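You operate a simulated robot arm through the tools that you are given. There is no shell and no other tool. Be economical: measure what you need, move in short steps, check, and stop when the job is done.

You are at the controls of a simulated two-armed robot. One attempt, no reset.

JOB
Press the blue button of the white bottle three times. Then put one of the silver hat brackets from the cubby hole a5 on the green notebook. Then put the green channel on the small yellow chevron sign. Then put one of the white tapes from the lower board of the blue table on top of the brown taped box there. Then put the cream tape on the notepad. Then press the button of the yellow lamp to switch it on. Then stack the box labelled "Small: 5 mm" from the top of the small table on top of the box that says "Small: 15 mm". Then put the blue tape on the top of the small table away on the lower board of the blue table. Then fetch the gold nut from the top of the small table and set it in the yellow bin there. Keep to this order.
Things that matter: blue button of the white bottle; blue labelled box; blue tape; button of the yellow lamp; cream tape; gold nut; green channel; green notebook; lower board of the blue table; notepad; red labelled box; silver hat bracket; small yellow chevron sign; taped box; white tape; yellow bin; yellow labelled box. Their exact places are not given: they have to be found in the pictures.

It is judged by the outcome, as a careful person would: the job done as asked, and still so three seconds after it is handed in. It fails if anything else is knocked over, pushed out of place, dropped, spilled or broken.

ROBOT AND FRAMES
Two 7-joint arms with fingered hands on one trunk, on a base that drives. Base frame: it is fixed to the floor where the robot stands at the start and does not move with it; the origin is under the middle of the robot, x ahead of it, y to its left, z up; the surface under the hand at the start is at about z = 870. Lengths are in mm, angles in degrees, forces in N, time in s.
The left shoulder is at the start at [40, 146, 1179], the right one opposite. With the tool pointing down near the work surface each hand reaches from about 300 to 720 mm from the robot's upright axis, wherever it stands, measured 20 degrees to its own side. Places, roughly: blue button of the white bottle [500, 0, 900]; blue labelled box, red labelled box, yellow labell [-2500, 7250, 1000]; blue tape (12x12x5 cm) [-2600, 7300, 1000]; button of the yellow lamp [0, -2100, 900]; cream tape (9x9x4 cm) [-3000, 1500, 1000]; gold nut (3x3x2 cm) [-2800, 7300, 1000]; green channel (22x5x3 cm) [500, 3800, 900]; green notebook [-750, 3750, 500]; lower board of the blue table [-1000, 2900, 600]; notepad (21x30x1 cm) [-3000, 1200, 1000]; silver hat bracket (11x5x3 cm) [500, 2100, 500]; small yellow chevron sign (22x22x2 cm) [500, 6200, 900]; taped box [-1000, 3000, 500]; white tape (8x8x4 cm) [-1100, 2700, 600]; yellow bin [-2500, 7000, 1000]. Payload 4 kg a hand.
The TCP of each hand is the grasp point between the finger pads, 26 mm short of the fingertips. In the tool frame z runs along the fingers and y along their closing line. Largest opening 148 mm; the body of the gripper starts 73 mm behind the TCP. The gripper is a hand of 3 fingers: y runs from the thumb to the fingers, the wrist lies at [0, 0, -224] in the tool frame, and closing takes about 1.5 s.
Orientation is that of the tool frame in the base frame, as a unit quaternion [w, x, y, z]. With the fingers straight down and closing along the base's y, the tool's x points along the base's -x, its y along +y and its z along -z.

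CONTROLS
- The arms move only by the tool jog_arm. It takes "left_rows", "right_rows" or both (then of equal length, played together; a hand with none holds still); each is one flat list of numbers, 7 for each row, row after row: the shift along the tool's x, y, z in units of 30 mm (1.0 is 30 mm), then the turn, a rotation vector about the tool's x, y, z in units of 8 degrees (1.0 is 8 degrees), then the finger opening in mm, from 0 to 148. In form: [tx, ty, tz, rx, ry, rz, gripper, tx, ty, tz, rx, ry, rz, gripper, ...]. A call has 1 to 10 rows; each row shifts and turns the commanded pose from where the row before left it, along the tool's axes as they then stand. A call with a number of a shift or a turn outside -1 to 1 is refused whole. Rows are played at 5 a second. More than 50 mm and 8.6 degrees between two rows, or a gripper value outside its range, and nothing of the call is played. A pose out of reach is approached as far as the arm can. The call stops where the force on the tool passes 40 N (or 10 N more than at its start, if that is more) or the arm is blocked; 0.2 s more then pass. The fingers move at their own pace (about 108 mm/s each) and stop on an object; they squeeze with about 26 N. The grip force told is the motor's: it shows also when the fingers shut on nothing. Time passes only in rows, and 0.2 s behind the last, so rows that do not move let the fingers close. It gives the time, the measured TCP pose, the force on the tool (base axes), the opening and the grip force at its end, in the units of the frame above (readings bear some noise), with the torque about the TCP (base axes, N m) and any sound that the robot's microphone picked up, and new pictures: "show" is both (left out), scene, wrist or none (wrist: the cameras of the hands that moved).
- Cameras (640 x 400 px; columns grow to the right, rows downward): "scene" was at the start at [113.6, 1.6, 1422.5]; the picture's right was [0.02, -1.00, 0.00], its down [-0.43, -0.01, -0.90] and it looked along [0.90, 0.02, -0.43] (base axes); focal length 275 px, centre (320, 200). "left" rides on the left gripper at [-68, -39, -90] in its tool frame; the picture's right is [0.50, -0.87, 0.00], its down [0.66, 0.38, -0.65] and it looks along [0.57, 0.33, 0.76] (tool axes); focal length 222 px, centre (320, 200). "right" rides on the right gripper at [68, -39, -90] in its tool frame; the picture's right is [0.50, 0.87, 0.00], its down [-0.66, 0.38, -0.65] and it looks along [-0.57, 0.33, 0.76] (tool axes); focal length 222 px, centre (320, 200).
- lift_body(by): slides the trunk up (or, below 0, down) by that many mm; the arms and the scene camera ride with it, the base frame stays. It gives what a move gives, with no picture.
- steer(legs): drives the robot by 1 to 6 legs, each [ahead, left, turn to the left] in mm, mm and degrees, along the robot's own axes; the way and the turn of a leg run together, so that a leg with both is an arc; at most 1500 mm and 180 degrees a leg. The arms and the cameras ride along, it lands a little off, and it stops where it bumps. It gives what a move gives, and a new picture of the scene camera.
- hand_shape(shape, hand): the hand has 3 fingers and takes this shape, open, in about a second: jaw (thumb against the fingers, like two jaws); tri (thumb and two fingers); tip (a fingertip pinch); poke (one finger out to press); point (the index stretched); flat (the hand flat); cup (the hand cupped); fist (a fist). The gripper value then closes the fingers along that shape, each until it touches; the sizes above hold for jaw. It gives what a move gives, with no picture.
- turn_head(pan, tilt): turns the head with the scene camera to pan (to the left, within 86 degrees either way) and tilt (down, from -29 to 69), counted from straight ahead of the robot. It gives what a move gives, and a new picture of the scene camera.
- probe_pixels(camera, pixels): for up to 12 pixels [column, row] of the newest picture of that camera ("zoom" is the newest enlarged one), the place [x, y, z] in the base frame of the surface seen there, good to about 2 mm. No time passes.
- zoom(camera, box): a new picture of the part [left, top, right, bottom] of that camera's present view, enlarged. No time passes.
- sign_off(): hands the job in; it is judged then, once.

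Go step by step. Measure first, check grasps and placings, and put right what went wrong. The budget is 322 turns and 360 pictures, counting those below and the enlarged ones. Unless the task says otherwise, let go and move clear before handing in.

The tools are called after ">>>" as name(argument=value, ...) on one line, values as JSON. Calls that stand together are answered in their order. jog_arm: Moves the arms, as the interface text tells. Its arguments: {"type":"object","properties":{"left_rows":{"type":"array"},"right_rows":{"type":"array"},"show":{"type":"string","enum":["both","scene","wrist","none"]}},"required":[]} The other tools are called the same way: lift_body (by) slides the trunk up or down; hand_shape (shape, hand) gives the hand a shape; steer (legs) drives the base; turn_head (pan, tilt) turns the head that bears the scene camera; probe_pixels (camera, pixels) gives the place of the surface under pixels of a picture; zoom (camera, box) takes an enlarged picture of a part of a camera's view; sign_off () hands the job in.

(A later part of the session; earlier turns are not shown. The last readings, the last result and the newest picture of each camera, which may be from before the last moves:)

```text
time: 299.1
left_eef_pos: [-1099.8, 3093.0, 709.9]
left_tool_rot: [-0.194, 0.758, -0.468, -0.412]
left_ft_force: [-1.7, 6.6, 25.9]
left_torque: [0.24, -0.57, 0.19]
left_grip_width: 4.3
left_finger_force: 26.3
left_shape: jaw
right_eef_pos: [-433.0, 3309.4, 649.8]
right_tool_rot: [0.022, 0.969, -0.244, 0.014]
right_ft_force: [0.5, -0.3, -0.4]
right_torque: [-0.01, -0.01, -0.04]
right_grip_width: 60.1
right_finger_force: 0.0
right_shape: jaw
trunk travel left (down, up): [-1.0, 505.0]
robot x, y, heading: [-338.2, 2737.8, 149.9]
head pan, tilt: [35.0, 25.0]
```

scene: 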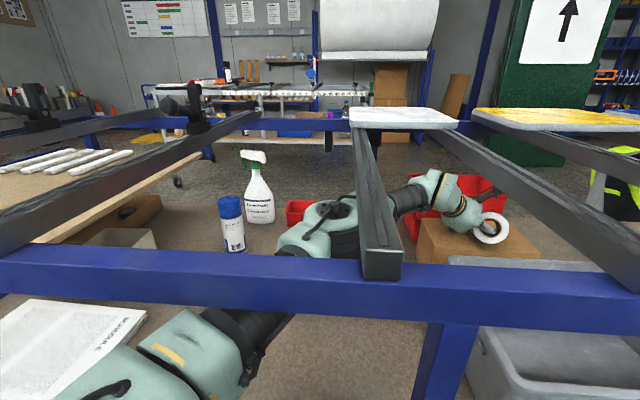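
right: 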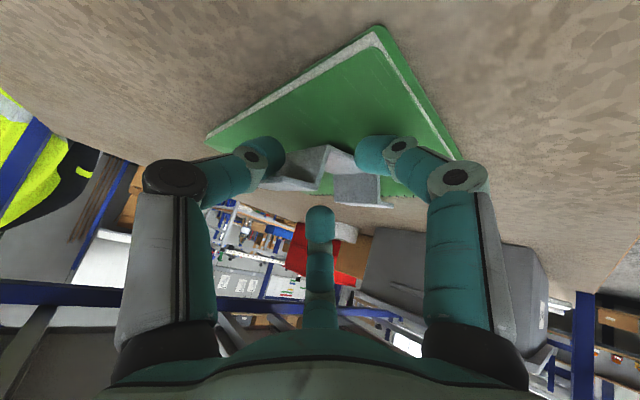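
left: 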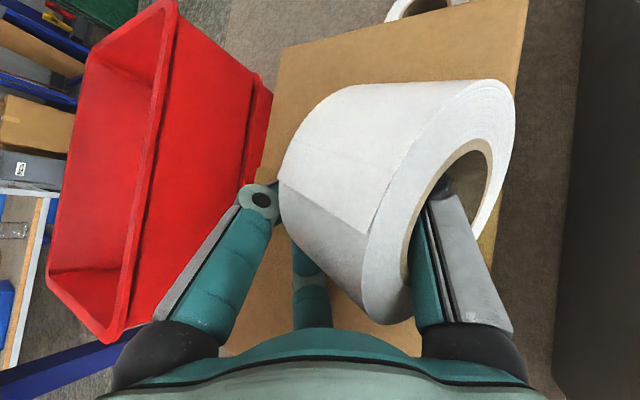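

Force is down to 26 N. I flatten the pitch in small steps with slight lift.

>>> jog_arm(left_rows=[-0.08, 0, -0.06, 0, -0.3, 0, 0, -0.08, 0, -0.06, 0, -0.3, 0, 0, -0.1, 0, -0.06, 0, -0.4, 0, 0], show="none")

```text
time: 299.9
left_eef_pos: [-1100.2, 3085.6, 729.0]
left_tool_rot: [-0.222, 0.728, -0.45, -0.467]
left_ft_force: [-1.4, -0.4, -0.2]
left_torque: [-0.02, -0.03, -0.06]
left_grip_width: 0.2
left_finger_force: 25.9
left_shape: jaw
right_eef_pos: [-430.8, 3309.0, 651.1]
right_tool_rot: [0.024, 0.97, -0.242, 0.01]
right_ft_force: [0.2, 0.6, 0.6]
right_torque: [0.04, 0.0, 0.02]
right_grip_width: 60.2
right_finger_force: 0.1
right_shape: jaw
trunk travel left (down, up): [-1.0, 505.0]
robot x, y, heading: [-342.7, 2741.5, 149.8]
head pan, tilt: [35.0, 25.0]
```

Freed. I look at the ring and whether the box moved.

>>> zoom(camera="scene", box=[350, 150, 560, 290])

>>> probe_pixels(camera="zoom", pixels=[[320, 250], [400, 230], [430, 160], [480, 220], [385, 150], [420, 245], [590, 270], [215, 265], [330, 300], [480, 250]])

>>> jog_arm(left_rows=[0, 0, 0, 0, 0, 0, 0], show="wrist")

```text
2.86 times, centred on (455, 220) of scene
```

zoom: 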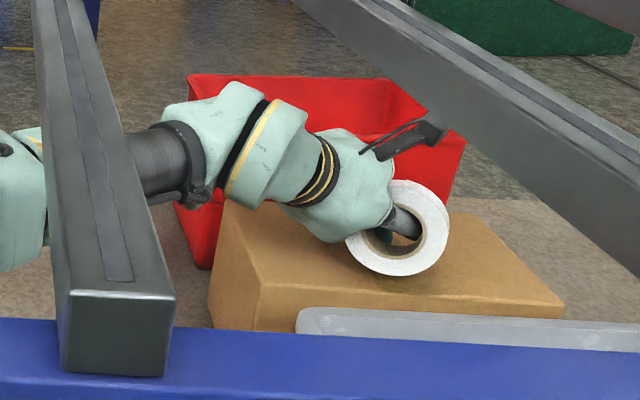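

```text
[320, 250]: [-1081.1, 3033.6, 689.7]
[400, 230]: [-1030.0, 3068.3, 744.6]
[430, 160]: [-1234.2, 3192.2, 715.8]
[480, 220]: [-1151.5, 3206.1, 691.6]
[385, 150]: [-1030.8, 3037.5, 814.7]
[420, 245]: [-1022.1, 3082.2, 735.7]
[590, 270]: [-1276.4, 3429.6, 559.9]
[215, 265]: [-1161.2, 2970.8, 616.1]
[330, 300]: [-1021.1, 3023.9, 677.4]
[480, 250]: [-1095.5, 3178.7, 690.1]
```

```text
time: 300.2
left_eef_pos: [-1096.3, 3093.1, 724.4]
left_tool_rot: [-0.225, 0.726, -0.454, -0.465]
left_ft_force: [-0.6, 0.0, -0.1]
left_torque: [0.01, 0.0, -0.02]
left_grip_width: 0.0
left_finger_force: 26.0
left_shape: jaw
right_eef_pos: [-430.1, 3311.4, 648.7]
right_tool_rot: [0.025, 0.97, -0.243, 0.01]
right_ft_force: [0.9, 0.3, -0.1]
right_torque: [0.0, -0.01, 0.04]
right_grip_width: 60.3
right_finger_force: 0.0
right_shape: jaw
trunk travel left (down, up): [-1.0, 505.0]
robot x, y, heading: [-346.2, 2735.2, 149.9]
head pan, tilt: [35.0, 25.0]
```

left: 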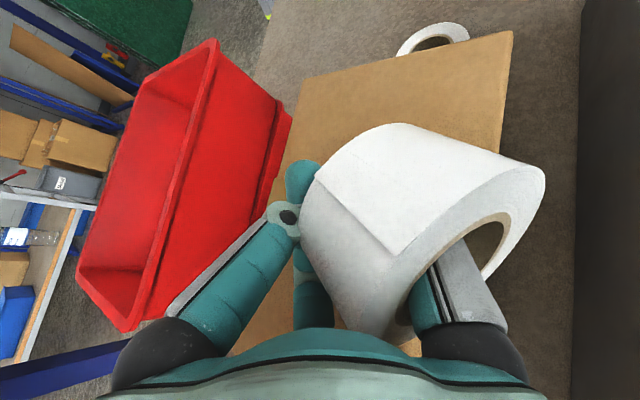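

The ring has slid up the thumb. I flatten to 18° and raise 20 mm; then I'll roll the hand 90° so the thumb points down and the ring can slide off flat.

>>> jog_arm(left_rows=[-0.1, 0, -0.05, 0, -0.6, 0, 0, -0.2, 0, -0.1, 0, -0.6, 0, 0, -0.3, 0, -0.1, 0, 0, 0, 0], show="none")

>>> jog_arm(left_rows=[0, 0, 0, 0, 0, -0.9, 0, 0, 0, 0, 0, 0, -0.9, 0, 0, 0, 0, 0, 0, -0.9, 0, 0, 0, 0, 0, 0, -0.9, 0], show="wrist")

>>> zoom(camera="scene", box=[350, 150, 560, 290])

```text
time: 301.1
left_eef_pos: [-1095.3, 3093.5, 743.2]
left_tool_rot: [-0.26, 0.685, -0.433, -0.525]
left_ft_force: [-0.2, 0.5, 0.3]
left_torque: [0.0, 0.0, -0.01]
left_grip_width: 0.5
left_finger_force: 26.0
left_shape: jaw
right_eef_pos: [-428.0, 3312.4, 648.5]
right_tool_rot: [0.025, 0.97, -0.242, 0.011]
right_ft_force: [0.7, -0.1, 0.2]
right_torque: [-0.01, -0.01, -0.02]
right_grip_width: 60.0
right_finger_force: 0.1
right_shape: jaw
trunk travel left (down, up): [-1.0, 505.0]
robot x, y, heading: [-339.9, 2738.4, 149.7]
head pan, tilt: [35.0, 25.0]
```

```text
time: 302.1
left_eef_pos: [-1094.5, 3094.6, 741.7]
left_tool_rot: [-0.384, 0.771, -0.249, -0.443]
left_ft_force: [0.2, 0.0, 0.0]
left_torque: [-0.02, 0.06, 0.04]
left_grip_width: 0.3
left_finger_force: 25.9
left_shape: jaw
right_eef_pos: [-429.2, 3312.3, 647.7]
right_tool_rot: [0.025, 0.97, -0.243, 0.011]
right_ft_force: [0.4, 0.8, 0.0]
right_torque: [-0.03, -0.02, 0.01]
right_grip_width: 60.2
right_finger_force: 0.0
right_shape: jaw
trunk travel left (down, up): [-1.0, 505.0]
robot x, y, heading: [-340.3, 2739.3, 150.0]
head pan, tilt: [35.0, 25.0]
```

left: 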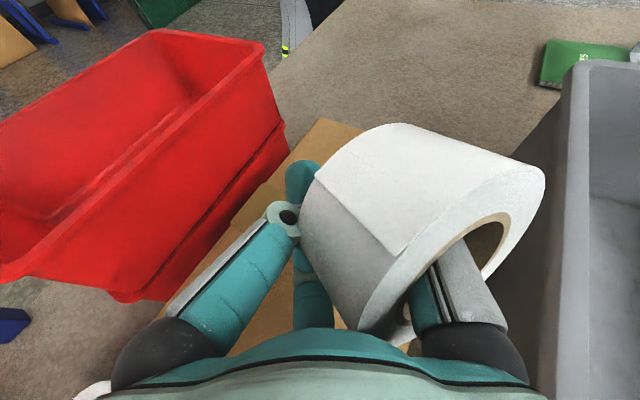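

```text
2.86 times, centred on (455, 220) of scene
```

zoom: 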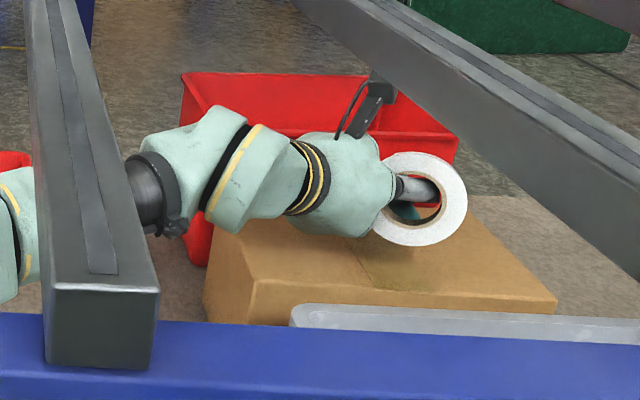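

The ring turns along with the hand. I continue the roll by another 60°.

>>> jog_arm(left_rows=[0, 0, 0, 0, 0, -0.95, 0, 0, 0, 0, 0, 0, -0.95, 0, 0, 0, 0, 0, 0, -0.95, 0, 0, 0, 0, 0, 0, -0.95, 0, 0, 0, 0, 0, 0, -0.95, 0, 0, 0, 0, 0, 0, -0.95, 0, 0, 0, 0, 0, 0, -0.95, 0, 0, 0, 0, 0, 0, -0.95, 0], show="wrist")

>>> zoom(camera="scene", box=[350, 150, 560, 290])

```text
time: 303.9
left_eef_pos: [-1094.6, 3095.1, 741.4]
left_tool_rot: [-0.555, 0.791, 0.176, -0.187]
left_ft_force: [-0.2, 0.1, -0.1]
left_torque: [-0.01, 0.01, 0.01]
left_grip_width: 0.1
left_finger_force: 25.9
left_shape: jaw
right_eef_pos: [-429.9, 3311.9, 648.4]
right_tool_rot: [0.024, 0.97, -0.243, 0.011]
right_ft_force: [0.0, -0.4, 0.8]
right_torque: [0.02, 0.03, 0.02]
right_grip_width: 60.2
right_finger_force: 0.1
right_shape: jaw
trunk travel left (down, up): [-1.0, 505.0]
robot x, y, heading: [-343.0, 2735.5, 149.8]
head pan, tilt: [35.0, 25.0]
```

left: 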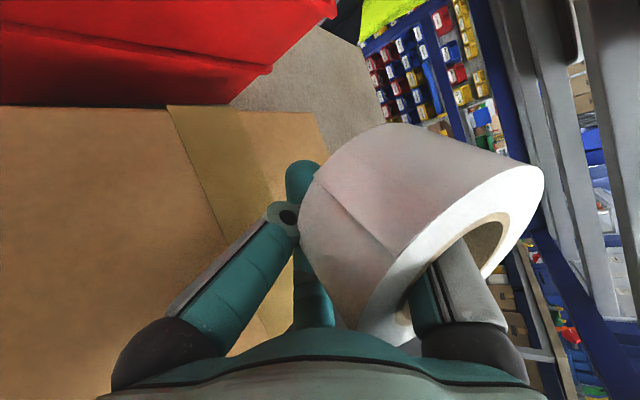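

```text
2.86 times, centred on (455, 220) of scene
```

zoom: 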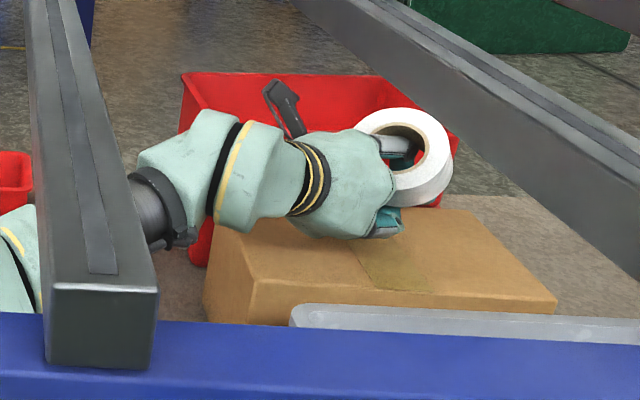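

The ring now sits on top with its face tilted up. I probe its pose relative to the box.

>>> probe_pixels(camera="zoom", pixels=[[400, 115], [440, 150], [415, 200], [370, 125], [445, 175], [430, 195], [395, 205], [385, 215], [400, 230], [375, 235]])

```text
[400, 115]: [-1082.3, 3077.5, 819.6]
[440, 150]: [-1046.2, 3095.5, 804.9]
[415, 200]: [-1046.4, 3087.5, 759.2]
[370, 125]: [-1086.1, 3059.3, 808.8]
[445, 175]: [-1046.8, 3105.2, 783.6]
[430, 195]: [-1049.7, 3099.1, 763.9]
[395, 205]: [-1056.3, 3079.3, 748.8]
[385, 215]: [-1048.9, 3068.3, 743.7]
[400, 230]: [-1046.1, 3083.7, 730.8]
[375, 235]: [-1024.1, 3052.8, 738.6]
```

The ring's face points 41° upward, beyond the tipping angle, but it's about 60 mm above the box. I lower 22 mm and open gradually.

>>> jog_arm(left_rows=[0, 0, 0, 0, 0, 0, 0], show="none")

>>> jog_arm(left_rows=[0, 0.34, 0.11, 0, 0, 0, 0, 0, 0.34, 0.11, 0, 0, 0, 0], show="none")

```text
time: 304.2
left_eef_pos: [-1094.0, 3094.4, 741.4]
left_tool_rot: [-0.555, 0.792, 0.175, -0.187]
left_ft_force: [-0.3, 0.2, -0.3]
left_torque: [0.02, 0.0, -0.01]
left_grip_width: 0.1
left_finger_force: 25.8
left_shape: jaw
right_eef_pos: [-429.5, 3312.7, 648.2]
right_tool_rot: [0.024, 0.97, -0.243, 0.011]
right_ft_force: [0.1, 0.5, -0.1]
right_torque: [0.01, 0.03, 0.01]
right_grip_width: 60.2
right_finger_force: 0.1
right_shape: jaw
trunk travel left (down, up): [-1.0, 505.0]
robot x, y, heading: [-339.1, 2741.3, 150.1]
head pan, tilt: [35.0, 25.0]
```

```text
time: 304.9
left_eef_pos: [-1095.8, 3093.6, 721.8]
left_tool_rot: [-0.555, 0.791, 0.175, -0.189]
left_ft_force: [0.5, -0.5, -0.9]
left_torque: [0.04, 0.02, 0.02]
left_grip_width: 0.0
left_finger_force: 26.3
left_shape: jaw
right_eef_pos: [-429.3, 3310.8, 648.1]
right_tool_rot: [0.025, 0.97, -0.243, 0.011]
right_ft_force: [-0.9, -0.2, -0.1]
right_torque: [0.01, -0.02, -0.02]
right_grip_width: 60.4
right_finger_force: 0.0
right_shape: jaw
trunk travel left (down, up): [-1.0, 505.0]
robot x, y, heading: [-339.5, 2738.0, 150.1]
head pan, tilt: [35.0, 25.0]
```

Now I open slowly at this height.

>>> jog_arm(left_rows=[0, 0, 0, 0, 0, 0, 12, 0, 0, 0, 0, 0, 0, 24, 0, 0, 0, 0, 0, 0, 36, 0, 0, 0, 0, 0, 0, 46], show="wrist")

>>> zoom(camera="scene", box=[350, 150, 560, 290])

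```text
time: 305.9
left_eef_pos: [-1097.1, 3094.4, 722.5]
left_tool_rot: [-0.555, 0.791, 0.175, -0.189]
left_ft_force: [-0.7, 0.0, 1.2]
left_torque: [0.02, -0.06, 0.0]
left_grip_width: 44.8
left_finger_force: 0.2
left_shape: jaw
right_eef_pos: [-429.4, 3312.3, 649.4]
right_tool_rot: [0.025, 0.97, -0.242, 0.011]
right_ft_force: [0.2, 0.4, -0.1]
right_torque: [0.0, -0.01, 0.0]
right_grip_width: 60.1
right_finger_force: 0.1
right_shape: jaw
trunk travel left (down, up): [-1.0, 505.0]
robot x, y, heading: [-337.6, 2737.4, 149.7]
head pan, tilt: [35.0, 25.0]
```

left: 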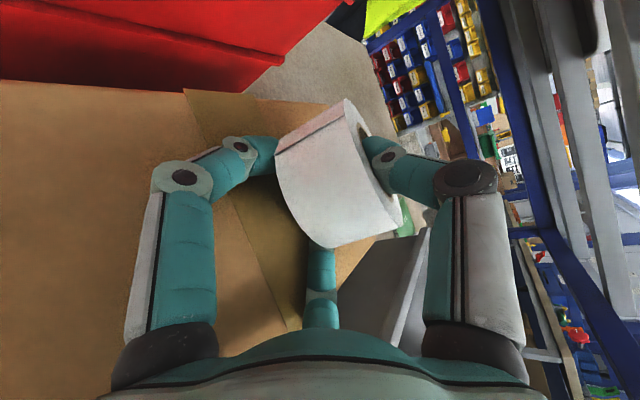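

```text
2.86 times, centred on (455, 220) of scene
```

zoom: 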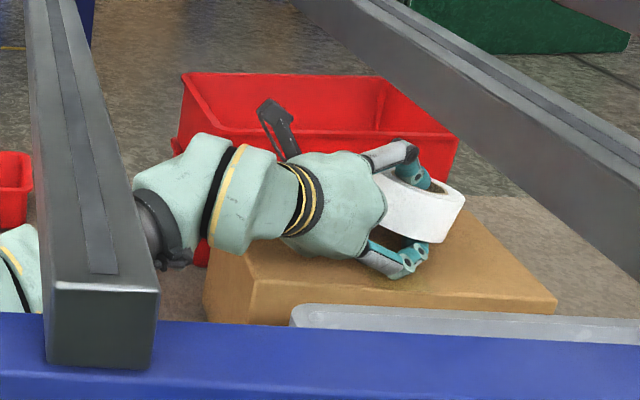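

The ring has settled flat on the two lower fingers with the thumb in its hole from above. I open further while rising slightly so it drops a few millimetres onto the box.

>>> jog_arm(left_rows=[0, -0.06, -0.02, 0, 0, 0, 58, 0, -0.08, -0.02, 0, 0, 0, 72, 0, -0.08, -0.02, 0, 0, 0, 86, 0, 0, 0, 0, 0, 0, 96], show="wrist")

>>> zoom(camera="scene", box=[350, 150, 560, 290])

```text
time: 306.9
left_eef_pos: [-1096.4, 3094.8, 729.8]
left_tool_rot: [-0.555, 0.79, 0.175, -0.19]
left_ft_force: [-2.3, -0.6, 7.5]
left_torque: [0.08, -0.16, 0.03]
left_grip_width: 91.5
left_finger_force: 0.1
left_shape: jaw
right_eef_pos: [-429.5, 3311.3, 648.1]
right_tool_rot: [0.024, 0.969, -0.244, 0.011]
right_ft_force: [0.0, 0.6, 0.4]
right_torque: [-0.01, -0.01, 0.01]
right_grip_width: 60.1
right_finger_force: 0.1
right_shape: jaw
trunk travel left (down, up): [-1.0, 505.0]
robot x, y, heading: [-339.7, 2740.1, 149.9]
head pan, tilt: [35.0, 25.0]
```

left: 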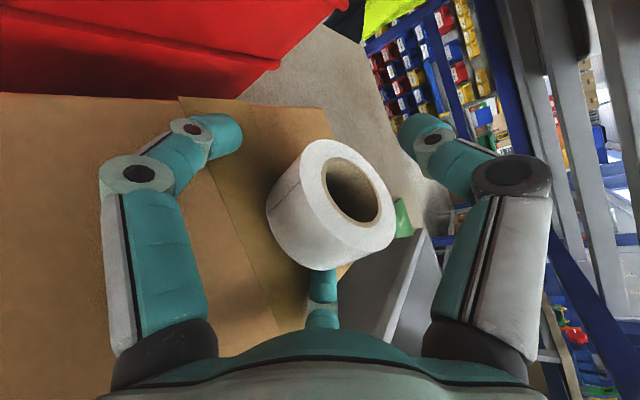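

```text
2.86 times, centred on (455, 220) of scene
```

zoom: 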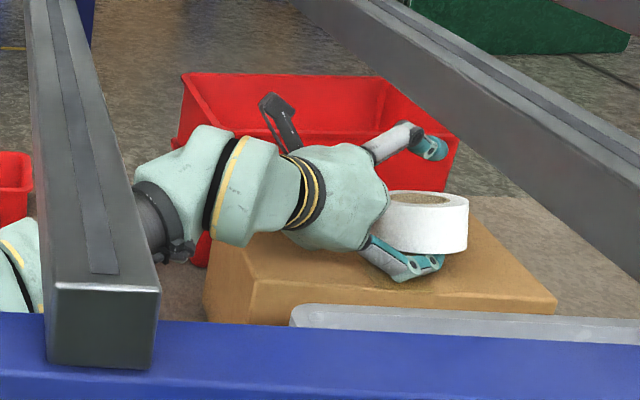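

The ring lies flat, the thumb is clear of it. I open a little more and slide the hand back out.

>>> jog_arm(left_rows=[0, -0.1, -0.03, 0, 0, 0, 106, 0, 0, 0, 0, 0, 0, 110], show="none")

>>> zoom(camera="scene", box=[400, 170, 520, 260])

>>> probe_pixels(camera="zoom", pixels=[[300, 200], [330, 120], [240, 120], [300, 150], [290, 235], [350, 240], [200, 260], [270, 215], [345, 200]])

```text
time: 307.4
left_eef_pos: [-1095.1, 3096.3, 731.0]
left_tool_rot: [-0.555, 0.792, 0.175, -0.188]
left_ft_force: [-2.5, 0.5, 5.5]
left_torque: [0.11, -0.16, 0.05]
left_grip_width: 106.1
left_finger_force: 0.0
left_shape: jaw
right_eef_pos: [-429.2, 3311.5, 648.5]
right_tool_rot: [0.024, 0.97, -0.243, 0.011]
right_ft_force: [-0.7, -0.5, 0.1]
right_torque: [0.01, 0.0, 0.01]
right_grip_width: 59.9
right_finger_force: 0.2
right_shape: jaw
trunk travel left (down, up): [-1.0, 505.0]
robot x, y, heading: [-344.3, 2740.3, 150.1]
head pan, tilt: [35.0, 25.0]
```

```text
4.44 times, centred on (460, 215) of scene
```

zoom: 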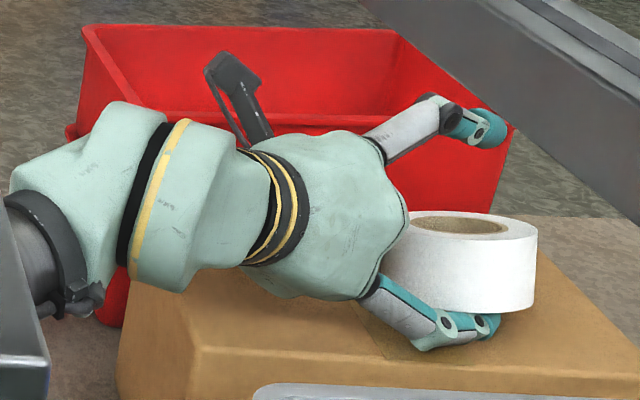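

```text
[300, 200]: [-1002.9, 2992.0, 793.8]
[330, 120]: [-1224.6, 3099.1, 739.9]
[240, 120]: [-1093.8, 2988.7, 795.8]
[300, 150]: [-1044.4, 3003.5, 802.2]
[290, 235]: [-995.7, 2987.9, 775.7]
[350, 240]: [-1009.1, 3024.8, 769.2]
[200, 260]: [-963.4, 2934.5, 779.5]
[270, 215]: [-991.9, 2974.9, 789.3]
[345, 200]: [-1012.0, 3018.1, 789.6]
```

One side of the ring still rests on a fingertip. I slide the hand straight back 90 mm.

>>> jog_arm(left_rows=[0.02, 0.17, -0.57, 0, 0, 0, 110, 0.02, 0.17, -0.57, 0, 0, 0, 110, 0.02, 0.188, -0.57, 0, 0, 0, 110, 0.02, 0.188, -0.57, 0, 0, 0, 110, 0.02, 0.188, -0.57, 0, 0, 0, 110], show="wrist")

>>> zoom(camera="scene", box=[350, 150, 560, 290])

```text
time: 308.6
left_eef_pos: [-1048.4, 3017.2, 734.1]
left_tool_rot: [-0.554, 0.792, 0.176, -0.189]
left_ft_force: [-1.3, -1.8, -1.0]
left_torque: [-0.02, 0.03, -0.04]
left_grip_width: 109.5
left_finger_force: 0.0
left_shape: jaw
right_eef_pos: [-429.7, 3311.5, 647.9]
right_tool_rot: [0.024, 0.97, -0.243, 0.01]
right_ft_force: [0.1, 0.8, -0.2]
right_torque: [0.02, -0.01, 0.0]
right_grip_width: 60.3
right_finger_force: 0.2
right_shape: jaw
trunk travel left (down, up): [-1.0, 505.0]
robot x, y, heading: [-341.0, 2739.6, 149.9]
head pan, tilt: [35.0, 25.0]
```

left: 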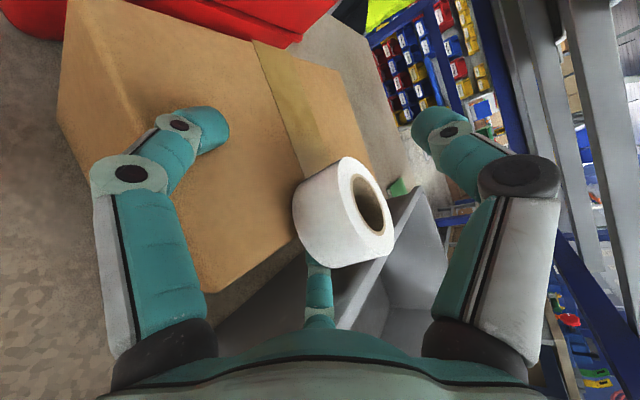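

```text
2.86 times, centred on (455, 220) of scene
```

zoom: 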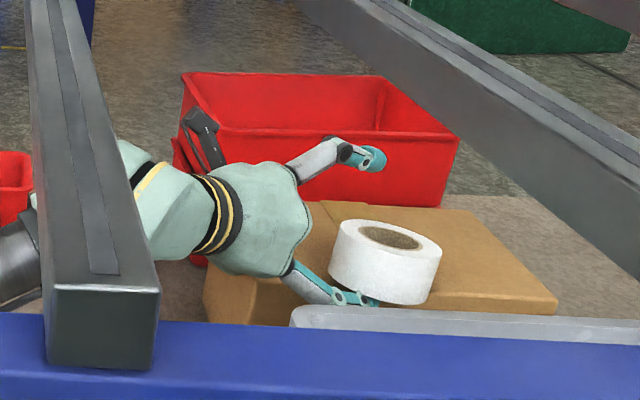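

The ring got dragged toward the near edge. I probe where it is.

>>> probe_pixels(camera="zoom", pixels=[[390, 238], [345, 235], [435, 250], [385, 225], [400, 250], [385, 280], [385, 300], [340, 275], [430, 290], [365, 298], [480, 310], [310, 300]])

```text
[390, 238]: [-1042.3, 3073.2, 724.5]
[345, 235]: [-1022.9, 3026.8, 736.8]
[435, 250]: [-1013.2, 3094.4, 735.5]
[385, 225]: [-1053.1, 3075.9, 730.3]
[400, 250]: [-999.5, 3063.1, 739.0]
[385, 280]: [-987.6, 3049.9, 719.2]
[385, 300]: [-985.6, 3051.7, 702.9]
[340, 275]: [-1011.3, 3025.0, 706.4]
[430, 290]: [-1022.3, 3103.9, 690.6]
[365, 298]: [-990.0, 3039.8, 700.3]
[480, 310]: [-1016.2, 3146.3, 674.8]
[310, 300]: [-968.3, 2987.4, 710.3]
```

The ring's centre is about at the box edge, partly on a fingertip. Since it follows the finger by friction, I move the hand 45 mm in −x to carry it back in.

>>> jog_arm(left_rows=[-0.43, -0.034, 0.25, 0, 0, 0, 110, -0.43, -0.034, 0.25, 0, 0, 0, 110, -0.43, -0.034, 0.25, 0, 0, 0, 110], show="wrist")

>>> zoom(camera="scene", box=[350, 150, 560, 290])

```text
time: 309.4
left_eef_pos: [-1092.9, 3019.2, 733.8]
left_tool_rot: [-0.554, 0.792, 0.175, -0.188]
left_ft_force: [2.4, -0.4, 0.5]
left_torque: [-0.05, -0.08, -0.09]
left_grip_width: 110.4
left_finger_force: 0.0
left_shape: jaw
right_eef_pos: [-429.3, 3312.0, 647.5]
right_tool_rot: [0.024, 0.97, -0.244, 0.011]
right_ft_force: [0.5, 0.5, -0.4]
right_torque: [-0.01, -0.03, -0.02]
right_grip_width: 60.2
right_finger_force: 0.0
right_shape: jaw
trunk travel left (down, up): [-1.0, 505.0]
robot x, y, heading: [-344.1, 2741.8, 149.9]
head pan, tilt: [35.0, 25.0]
```

left: 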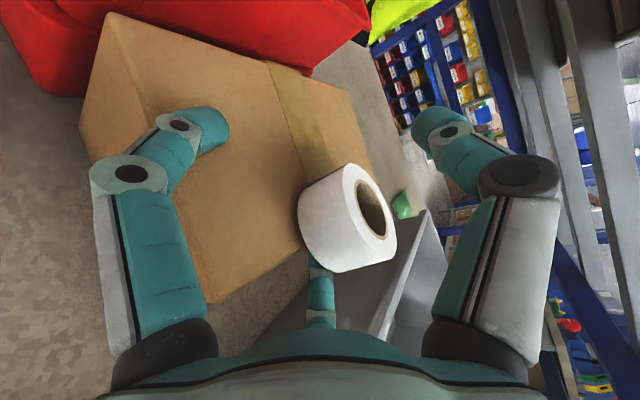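

```text
2.86 times, centred on (455, 220) of scene
```

zoom: 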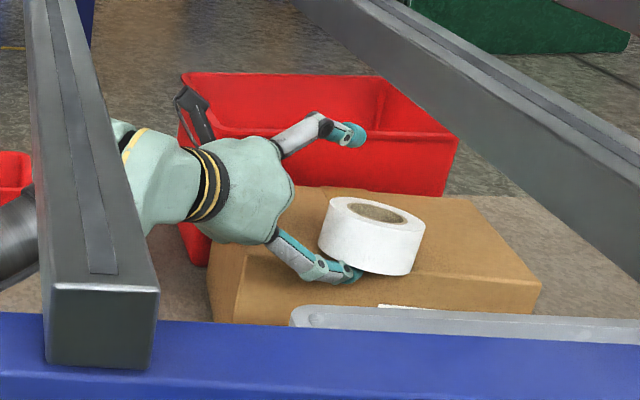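

The ring moved in with the finger. I check whether the box moved too.

>>> probe_pixels(camera="zoom", pixels=[[538, 283], [480, 200], [240, 320], [400, 300], [375, 210], [330, 215], [420, 235], [375, 265], [360, 200], [405, 268], [230, 250]])

```text
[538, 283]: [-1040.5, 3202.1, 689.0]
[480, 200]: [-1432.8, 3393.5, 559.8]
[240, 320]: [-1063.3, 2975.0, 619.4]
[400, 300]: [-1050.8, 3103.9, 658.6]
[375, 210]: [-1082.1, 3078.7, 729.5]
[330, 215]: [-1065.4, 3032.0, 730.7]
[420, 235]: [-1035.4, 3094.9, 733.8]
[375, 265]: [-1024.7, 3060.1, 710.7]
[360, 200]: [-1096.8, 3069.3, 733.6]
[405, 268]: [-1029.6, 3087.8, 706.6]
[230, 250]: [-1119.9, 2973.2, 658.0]
```

The box got nudged about 20 mm in −x by a finger. The ring is still near the edge, so I roll the hand so the finger under it rises and slides it inward, raising slightly meanwhile.

>>> jog_arm(left_rows=[-0.02, -0.2, -0.07, 0, 0, -0.8, 110, -0.02, -0.2, -0.07, 0, 0, -0.8, 110], show="wrist")

>>> zoom(camera="scene", box=[350, 150, 560, 290])

```text
time: 310.1
left_eef_pos: [-1095.0, 3017.7, 746.1]
left_tool_rot: [-0.573, 0.767, 0.262, -0.125]
left_ft_force: [0.5, -0.7, -0.1]
left_torque: [-0.01, 0.01, -0.02]
left_grip_width: 109.7
left_finger_force: 0.0
left_shape: jaw
right_eef_pos: [-428.5, 3311.3, 649.2]
right_tool_rot: [0.025, 0.969, -0.244, 0.011]
right_ft_force: [0.1, -0.3, -0.2]
right_torque: [0.03, 0.01, 0.0]
right_grip_width: 60.1
right_finger_force: 0.0
right_shape: jaw
trunk travel left (down, up): [-1.0, 505.0]
robot x, y, heading: [-340.5, 2736.0, 149.8]
head pan, tilt: [35.0, 25.0]
```

left: 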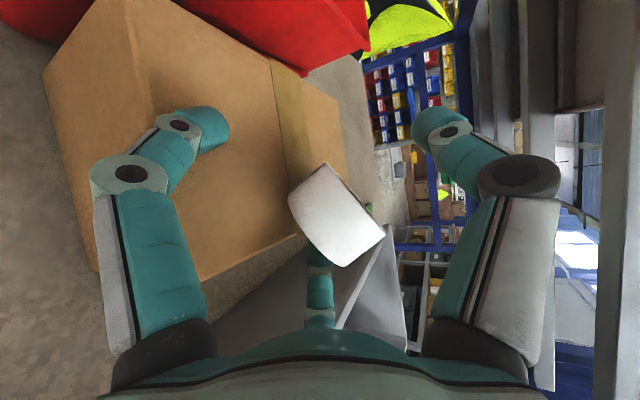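

```text
2.86 times, centred on (455, 220) of scene
```

zoom: 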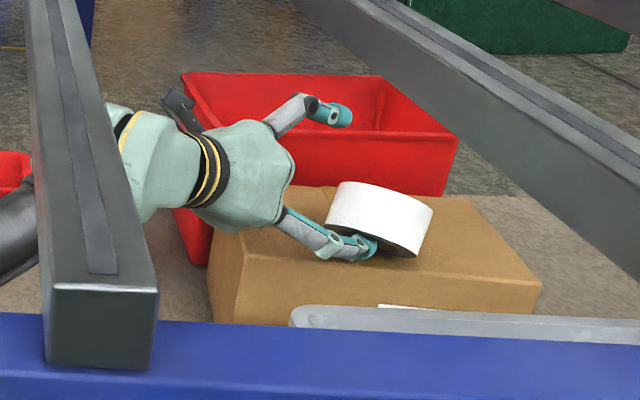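

The ring is tilted inward by the finger. I push 35 mm further in −x.

>>> jog_arm(left_rows=[-0.485, -0.15, 0.287, 0, 0, 0, 110, -0.485, -0.15, 0.287, 0, 0, 0, 110], show="wrist")

>>> zoom(camera="scene", box=[350, 150, 560, 290])

>>> probe_pixels(camera="zoom", pixels=[[538, 283], [400, 300], [340, 200], [380, 190], [425, 215], [405, 255], [340, 235], [350, 185]])

```text
time: 310.6
left_eef_pos: [-1131.0, 3016.3, 745.6]
left_tool_rot: [-0.571, 0.768, 0.262, -0.125]
left_ft_force: [-0.3, -0.5, 0.0]
left_torque: [0.04, -0.01, 0.01]
left_grip_width: 110.1
left_finger_force: 0.0
left_shape: jaw
right_eef_pos: [-429.1, 3310.7, 648.8]
right_tool_rot: [0.025, 0.97, -0.243, 0.011]
right_ft_force: [-0.2, -0.2, -0.3]
right_torque: [-0.01, 0.03, -0.03]
right_grip_width: 60.6
right_finger_force: 0.1
right_shape: jaw
trunk travel left (down, up): [-1.0, 505.0]
robot x, y, heading: [-340.4, 2739.2, 149.8]
head pan, tilt: [35.0, 25.0]
```

left: 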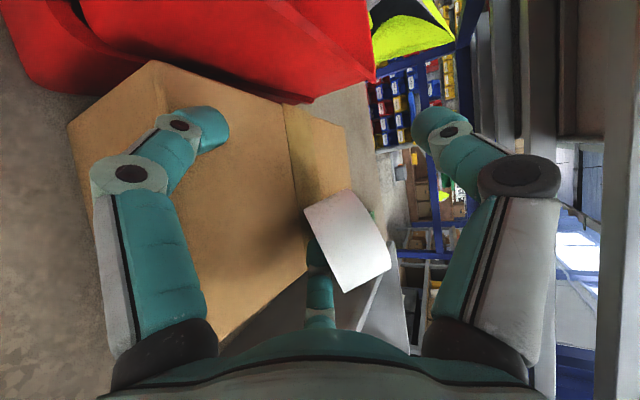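

```text
2.86 times, centred on (455, 220) of scene
```

zoom: 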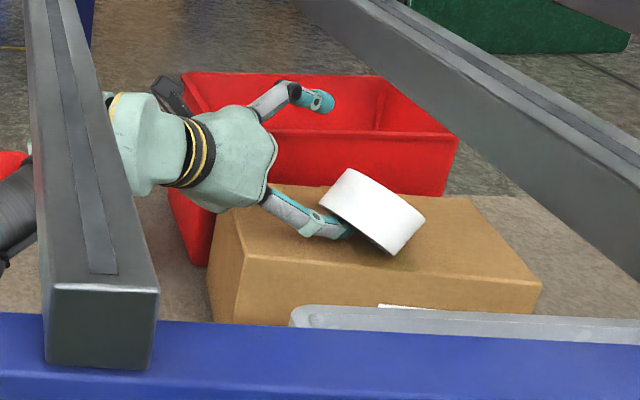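

```text
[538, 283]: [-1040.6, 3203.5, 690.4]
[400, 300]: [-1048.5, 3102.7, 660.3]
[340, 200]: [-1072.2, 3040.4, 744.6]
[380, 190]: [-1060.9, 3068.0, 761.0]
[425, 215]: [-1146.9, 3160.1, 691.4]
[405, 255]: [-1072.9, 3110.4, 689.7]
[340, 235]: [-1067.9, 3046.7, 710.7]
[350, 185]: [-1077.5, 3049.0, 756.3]
```

The box stayed put and the ring leans inward well over it. I pull the finger out backward quickly so the ring drops flat.

>>> jog_arm(left_rows=[-0.03, 0.29, -0.887, 0, 0, 0, 110, -0.03, 0.29, -0.887, 0, 0, 0, 110, -0.03, 0.29, -0.887, 0, 0, 0, 110], show="wrist")

>>> zoom(camera="scene", box=[350, 150, 560, 290])

```text
time: 311.4
left_eef_pos: [-1085.0, 2945.0, 747.2]
left_tool_rot: [-0.573, 0.766, 0.262, -0.125]
left_ft_force: [-0.3, -0.2, 0.4]
left_torque: [-0.02, 0.01, 0.01]
left_grip_width: 109.7
left_finger_force: 0.0
left_shape: jaw
right_eef_pos: [-428.6, 3313.0, 648.3]
right_tool_rot: [0.023, 0.97, -0.243, 0.011]
right_ft_force: [-0.7, -0.2, 0.2]
right_torque: [-0.01, 0.04, -0.01]
right_grip_width: 59.9
right_finger_force: 0.0
right_shape: jaw
trunk travel left (down, up): [-1.0, 505.0]
robot x, y, heading: [-341.4, 2744.5, 149.9]
head pan, tilt: [35.0, 25.0]
```

left: 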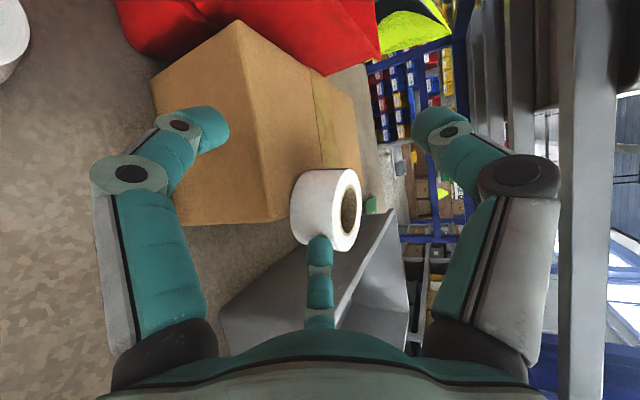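

```text
2.86 times, centred on (455, 220) of scene
```

zoom: 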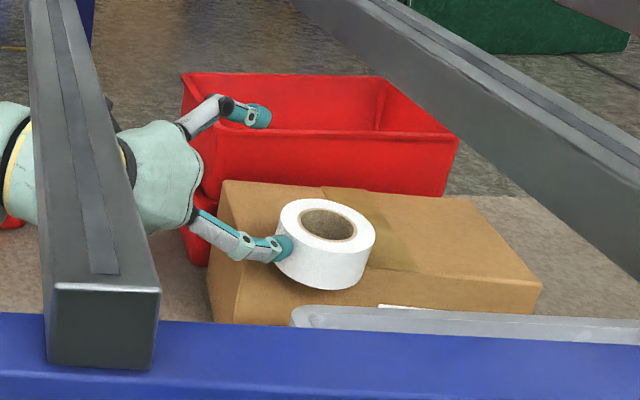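

The ring now lies flat on the box. I check how much of it is supported.

>>> probe_pixels(camera="zoom", pixels=[[325, 203], [285, 215], [370, 235], [335, 250], [325, 225], [320, 285], [340, 290], [290, 270], [365, 275], [240, 320], [380, 305], [275, 300]])

```text
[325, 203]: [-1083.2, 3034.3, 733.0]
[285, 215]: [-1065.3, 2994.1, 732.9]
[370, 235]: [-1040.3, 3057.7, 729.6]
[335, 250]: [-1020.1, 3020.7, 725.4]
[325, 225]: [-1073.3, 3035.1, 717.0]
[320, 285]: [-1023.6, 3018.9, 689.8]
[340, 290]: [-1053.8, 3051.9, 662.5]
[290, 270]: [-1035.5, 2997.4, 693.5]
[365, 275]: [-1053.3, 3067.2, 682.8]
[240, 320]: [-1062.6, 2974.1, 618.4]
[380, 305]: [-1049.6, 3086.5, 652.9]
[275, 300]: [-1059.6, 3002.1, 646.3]
```

Its centre is right at the box edge with the finger still under its left side. I drag it inward by moving the hand 50 mm in −x.

>>> jog_arm(left_rows=[-0.31, -0.096, 0.182, 0, 0, 0, 110, -0.31, -0.096, 0.182, 0, 0, 0, 110, -0.31, -0.096, 0.182, 0, 0, 0, 110, -0.31, -0.096, 0.182, 0, 0, 0, 110, -0.15, -0.048, 0.09, 0, 0, 0, 110], show="wrist")

>>> zoom(camera="scene", box=[350, 150, 560, 290])

>>> probe_pixels(camera="zoom", pixels=[[538, 283], [400, 300], [325, 203], [285, 215], [370, 235], [335, 250], [320, 285], [240, 320]])

```text
time: 312.6
left_eef_pos: [-1135.8, 2945.8, 745.3]
left_tool_rot: [-0.572, 0.767, 0.262, -0.125]
left_ft_force: [0.3, 0.7, -0.1]
left_torque: [-0.02, 0.01, 0.0]
left_grip_width: 109.8
left_finger_force: 0.2
left_shape: jaw
right_eef_pos: [-428.9, 3311.5, 648.6]
right_tool_rot: [0.024, 0.97, -0.243, 0.011]
right_ft_force: [-0.8, -0.5, 0.0]
right_torque: [-0.01, -0.02, -0.02]
right_grip_width: 60.3
right_finger_force: 0.1
right_shape: jaw
trunk travel left (down, up): [-1.0, 505.0]
robot x, y, heading: [-340.9, 2743.9, 150.0]
head pan, tilt: [35.0, 25.0]
```

left: 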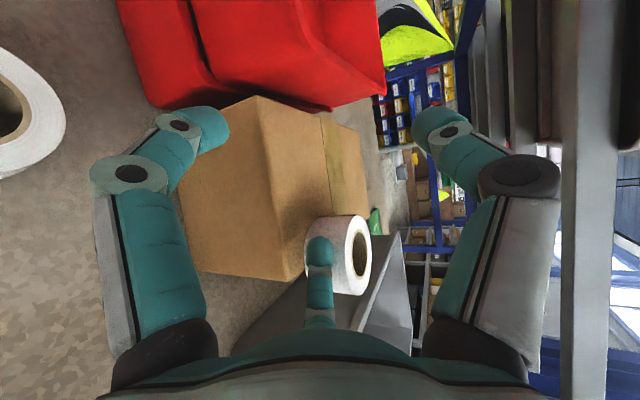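

```text
2.86 times, centred on (455, 220) of scene
```

zoom: 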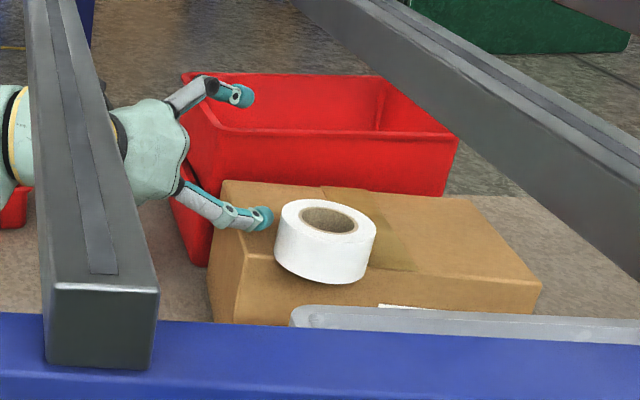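

```text
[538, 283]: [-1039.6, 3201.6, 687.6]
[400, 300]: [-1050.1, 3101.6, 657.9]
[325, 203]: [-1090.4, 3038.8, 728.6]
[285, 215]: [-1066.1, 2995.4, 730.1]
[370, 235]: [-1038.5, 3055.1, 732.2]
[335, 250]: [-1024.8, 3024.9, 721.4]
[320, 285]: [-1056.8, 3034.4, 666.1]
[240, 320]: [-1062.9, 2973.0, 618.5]
```

The finger slipped off but the ring stays, balanced at the edge. I close the hand to a fist-like tip, go round to its +x side by driving, and will push it inward.

>>> jog_arm(left_rows=[0, 0, 0, 0, 0, 0, 70, 0, 0, 0, 0, 0, 0, 30, 0, 0, 0, 0, 0, 0, 0, 0, 0, 0, 0, 0, 0, 0, 0, 0, 0, 0, 0, 0, 0], show="none")

>>> steer(legs=[[-48, 28, 0], [-108, -62, 0]])

>>> zoom(camera="scene", box=[300, 140, 560, 300])

```text
time: 313.9
left_eef_pos: [-1137.2, 2946.8, 746.3]
left_tool_rot: [-0.572, 0.767, 0.262, -0.125]
left_ft_force: [0.2, 0.3, 0.1]
left_torque: [0.01, -0.01, 0.02]
left_grip_width: 0.0
left_finger_force: 25.7
left_shape: jaw
right_eef_pos: [-429.6, 3310.7, 649.3]
right_tool_rot: [0.024, 0.97, -0.243, 0.011]
right_ft_force: [-0.6, 0.7, 0.4]
right_torque: [-0.03, -0.01, 0.0]
right_grip_width: 60.0
right_finger_force: 0.2
right_shape: jaw
trunk travel left (down, up): [-1.0, 505.0]
robot x, y, heading: [-339.2, 2739.9, 149.7]
head pan, tilt: [35.0, 25.0]
```

```text
time: 315.6
left_eef_pos: [-983.8, 2895.3, 748.0]
left_tool_rot: [-0.572, 0.767, 0.263, -0.128]
left_ft_force: [0.5, 0.1, 0.3]
left_torque: [-0.03, 0.01, 0.03]
left_grip_width: 0.0
left_finger_force: 26.2
left_shape: jaw
right_eef_pos: [-279.3, 3263.8, 649.9]
right_tool_rot: [0.025, 0.97, -0.24, 0.01]
right_ft_force: [0.1, 0.0, -0.1]
right_torque: [0.0, 0.03, 0.02]
right_grip_width: 60.1
right_finger_force: 0.1
right_shape: jaw
trunk travel left (down, up): [-1.0, 505.0]
robot x, y, heading: [-187.0, 2686.4, 150.1]
head pan, tilt: [35.0, 25.0]
```

scene: 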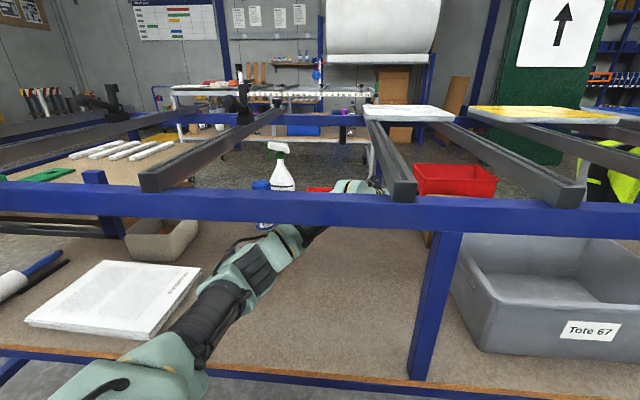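

```text
2.46 times, centred on (430, 220) of scene
```

zoom: 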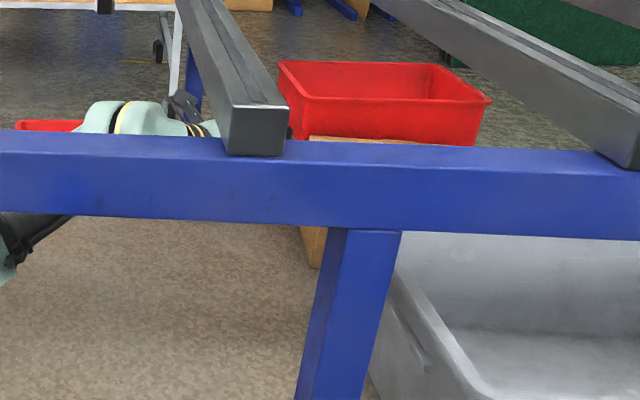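

I lower the hand 23 mm and drive +y toward the ring's near side, checking with the wrist camera.

>>> jog_arm(left_rows=[-0.04, 0.36, 0.12, 0, 0, 0, 0, -0.04, 0.36, 0.12, 0, 0, 0, 0], show="none")

>>> steer(legs=[[35, -61, 0]])

>>> jog_arm(left_rows=[0, 0, 0, 0, 0, 0, 0], show="wrist")

```text
time: 316.2
left_eef_pos: [-983.7, 2894.2, 722.5]
left_tool_rot: [-0.572, 0.766, 0.264, -0.127]
left_ft_force: [-0.2, 0.0, -0.3]
left_torque: [-0.02, -0.02, 0.01]
left_grip_width: 0.0
left_finger_force: 25.6
left_shape: jaw
right_eef_pos: [-280.6, 3262.3, 648.3]
right_tool_rot: [0.024, 0.971, -0.239, 0.011]
right_ft_force: [-0.4, -0.1, -0.7]
right_torque: [-0.02, 0.0, 0.06]
right_grip_width: 60.3
right_finger_force: 0.0
right_shape: jaw
trunk travel left (down, up): [-1.0, 505.0]
robot x, y, heading: [-185.8, 2693.9, 149.9]
head pan, tilt: [35.0, 25.0]
```

```text
time: 317.3
left_eef_pos: [-984.0, 2967.4, 722.6]
left_tool_rot: [-0.571, 0.767, 0.263, -0.127]
left_ft_force: [-0.8, -0.3, 0.8]
left_torque: [-0.01, -0.01, -0.01]
left_grip_width: 0.1
left_finger_force: 26.0
left_shape: jaw
right_eef_pos: [-278.5, 3336.2, 648.4]
right_tool_rot: [0.025, 0.97, -0.241, 0.011]
right_ft_force: [0.4, -0.1, -1.3]
right_torque: [-0.04, 0.0, -0.02]
right_grip_width: 60.3
right_finger_force: 0.1
right_shape: jaw
trunk travel left (down, up): [-1.0, 505.0]
robot x, y, heading: [-186.5, 2764.7, 149.9]
head pan, tilt: [35.0, 25.0]
```

scene: 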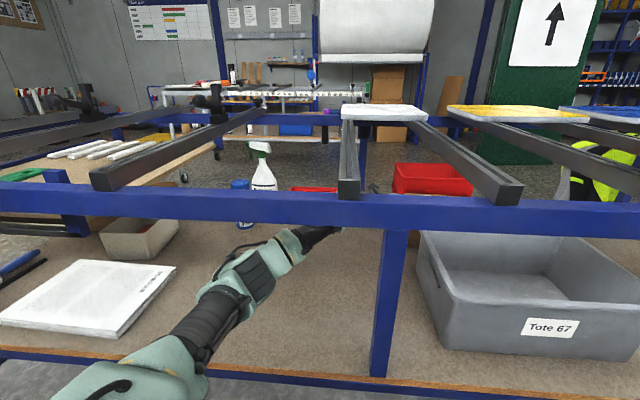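

```text
time: 317.7
left_eef_pos: [-983.3, 2966.4, 722.6]
left_tool_rot: [-0.572, 0.766, 0.264, -0.127]
left_ft_force: [0.4, -0.6, -0.3]
left_torque: [-0.01, -0.02, 0.0]
left_grip_width: 0.0
left_finger_force: 25.6
left_shape: jaw
right_eef_pos: [-277.5, 3333.7, 648.1]
right_tool_rot: [0.025, 0.97, -0.24, 0.011]
right_ft_force: [-0.2, -0.4, 0.0]
right_torque: [0.01, 0.0, 0.0]
right_grip_width: 60.2
right_finger_force: 0.1
right_shape: jaw
trunk travel left (down, up): [-1.0, 505.0]
robot x, y, heading: [-186.5, 2765.4, 150.0]
head pan, tilt: [35.0, 25.0]
```

left: 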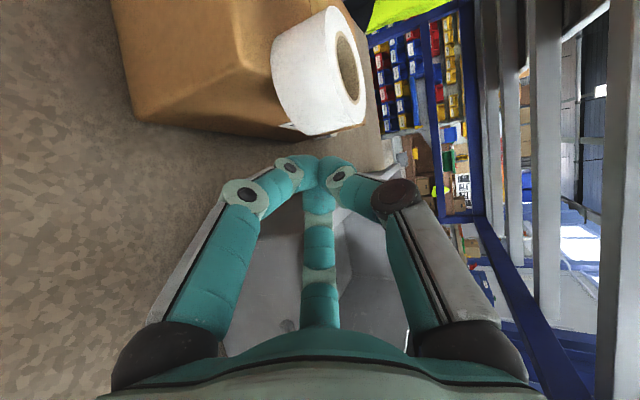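

The ring hangs over the box's near edge straight ahead of the fingertips. Driving forward along my heading pushes it nearly through its centre, so I drive 60 mm.

>>> steer(legs=[[62, 0, 0]])

>>> jog_arm(left_rows=[0, 0, 0, 0, 0, 0, 0], show="wrist")

```text
time: 318.6
left_eef_pos: [-1037.5, 2996.4, 722.0]
left_tool_rot: [-0.571, 0.767, 0.264, -0.126]
left_ft_force: [-0.3, -0.1, -0.6]
left_torque: [0.01, -0.02, 0.02]
left_grip_width: 0.0
left_finger_force: 26.3
left_shape: jaw
right_eef_pos: [-332.3, 3365.4, 647.4]
right_tool_rot: [0.024, 0.97, -0.241, 0.011]
right_ft_force: [-1.0, -0.5, 0.1]
right_torque: [-0.02, -0.03, 0.03]
right_grip_width: 60.0
right_finger_force: 0.0
right_shape: jaw
trunk travel left (down, up): [-1.0, 505.0]
robot x, y, heading: [-241.6, 2792.7, 150.0]
head pan, tilt: [35.0, 25.0]
```

scene: 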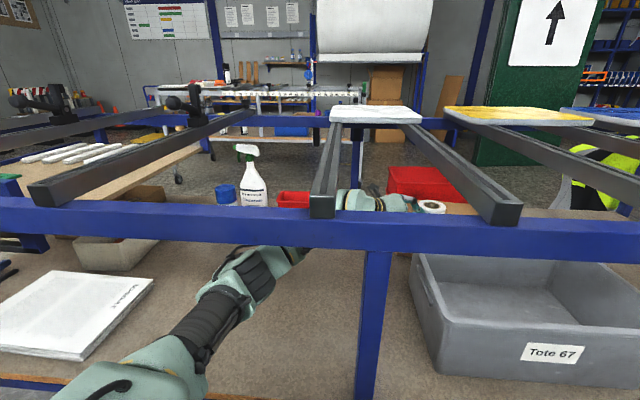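

```text
time: 319.1
left_eef_pos: [-1038.8, 2997.3, 723.1]
left_tool_rot: [-0.572, 0.766, 0.264, -0.127]
left_ft_force: [-0.2, 0.0, 0.6]
left_torque: [0.01, 0.02, 0.01]
left_grip_width: 0.0
left_finger_force: 26.1
left_shape: jaw
right_eef_pos: [-332.0, 3365.2, 647.7]
right_tool_rot: [0.025, 0.97, -0.241, 0.011]
right_ft_force: [-0.3, 0.3, 0.0]
right_torque: [-0.02, 0.02, 0.03]
right_grip_width: 60.2
right_finger_force: 0.2
right_shape: jaw
trunk travel left (down, up): [-1.0, 505.0]
robot x, y, heading: [-242.3, 2794.0, 150.0]
head pan, tilt: [35.0, 25.0]
```

left: 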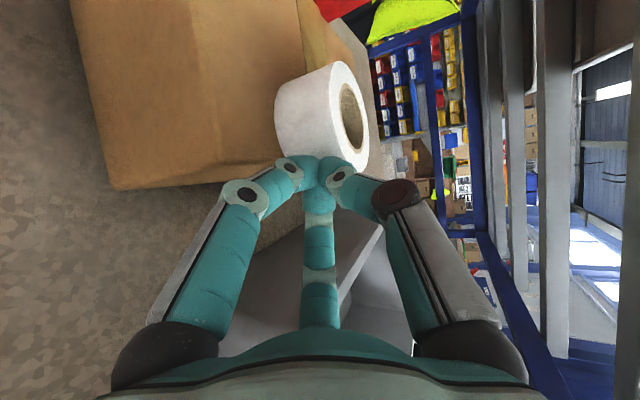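

I probe the ring's new position from the wrist camera.

>>> probe_pixels(camera="left", pixels=[[330, 70], [365, 130], [350, 165], [335, 100], [280, 110], [300, 145], [350, 120], [250, 150], [160, 185], [345, 65]])

>>> zoom(camera="scene", box=[360, 150, 520, 250])

>>> probe_pixels(camera="zoom", pixels=[[285, 205], [245, 215], [330, 220], [290, 235], [350, 215], [420, 220], [330, 235]])

```text
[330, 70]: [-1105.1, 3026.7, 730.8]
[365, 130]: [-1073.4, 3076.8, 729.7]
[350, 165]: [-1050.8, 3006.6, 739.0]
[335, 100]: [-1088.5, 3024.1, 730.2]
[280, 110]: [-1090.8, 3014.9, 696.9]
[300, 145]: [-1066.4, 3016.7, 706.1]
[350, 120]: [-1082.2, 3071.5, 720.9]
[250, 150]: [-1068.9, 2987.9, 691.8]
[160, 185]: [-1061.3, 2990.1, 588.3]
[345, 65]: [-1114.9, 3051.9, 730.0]
```

```text
4.00 times, centred on (440, 200) of scene
```

zoom: 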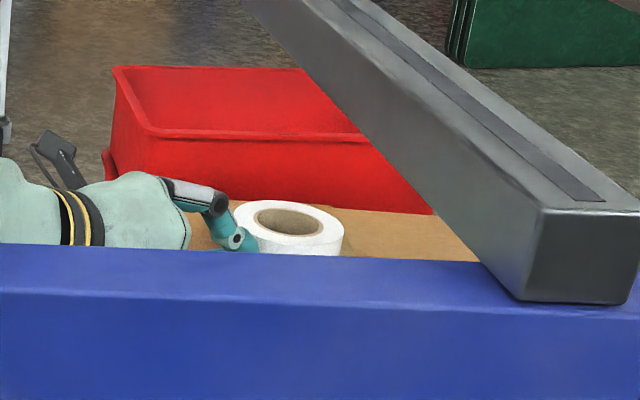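

```text
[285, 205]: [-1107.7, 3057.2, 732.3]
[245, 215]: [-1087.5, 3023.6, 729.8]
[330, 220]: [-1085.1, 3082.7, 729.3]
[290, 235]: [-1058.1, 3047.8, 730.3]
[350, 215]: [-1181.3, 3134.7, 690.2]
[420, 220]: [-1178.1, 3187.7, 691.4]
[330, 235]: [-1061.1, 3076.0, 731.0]
```

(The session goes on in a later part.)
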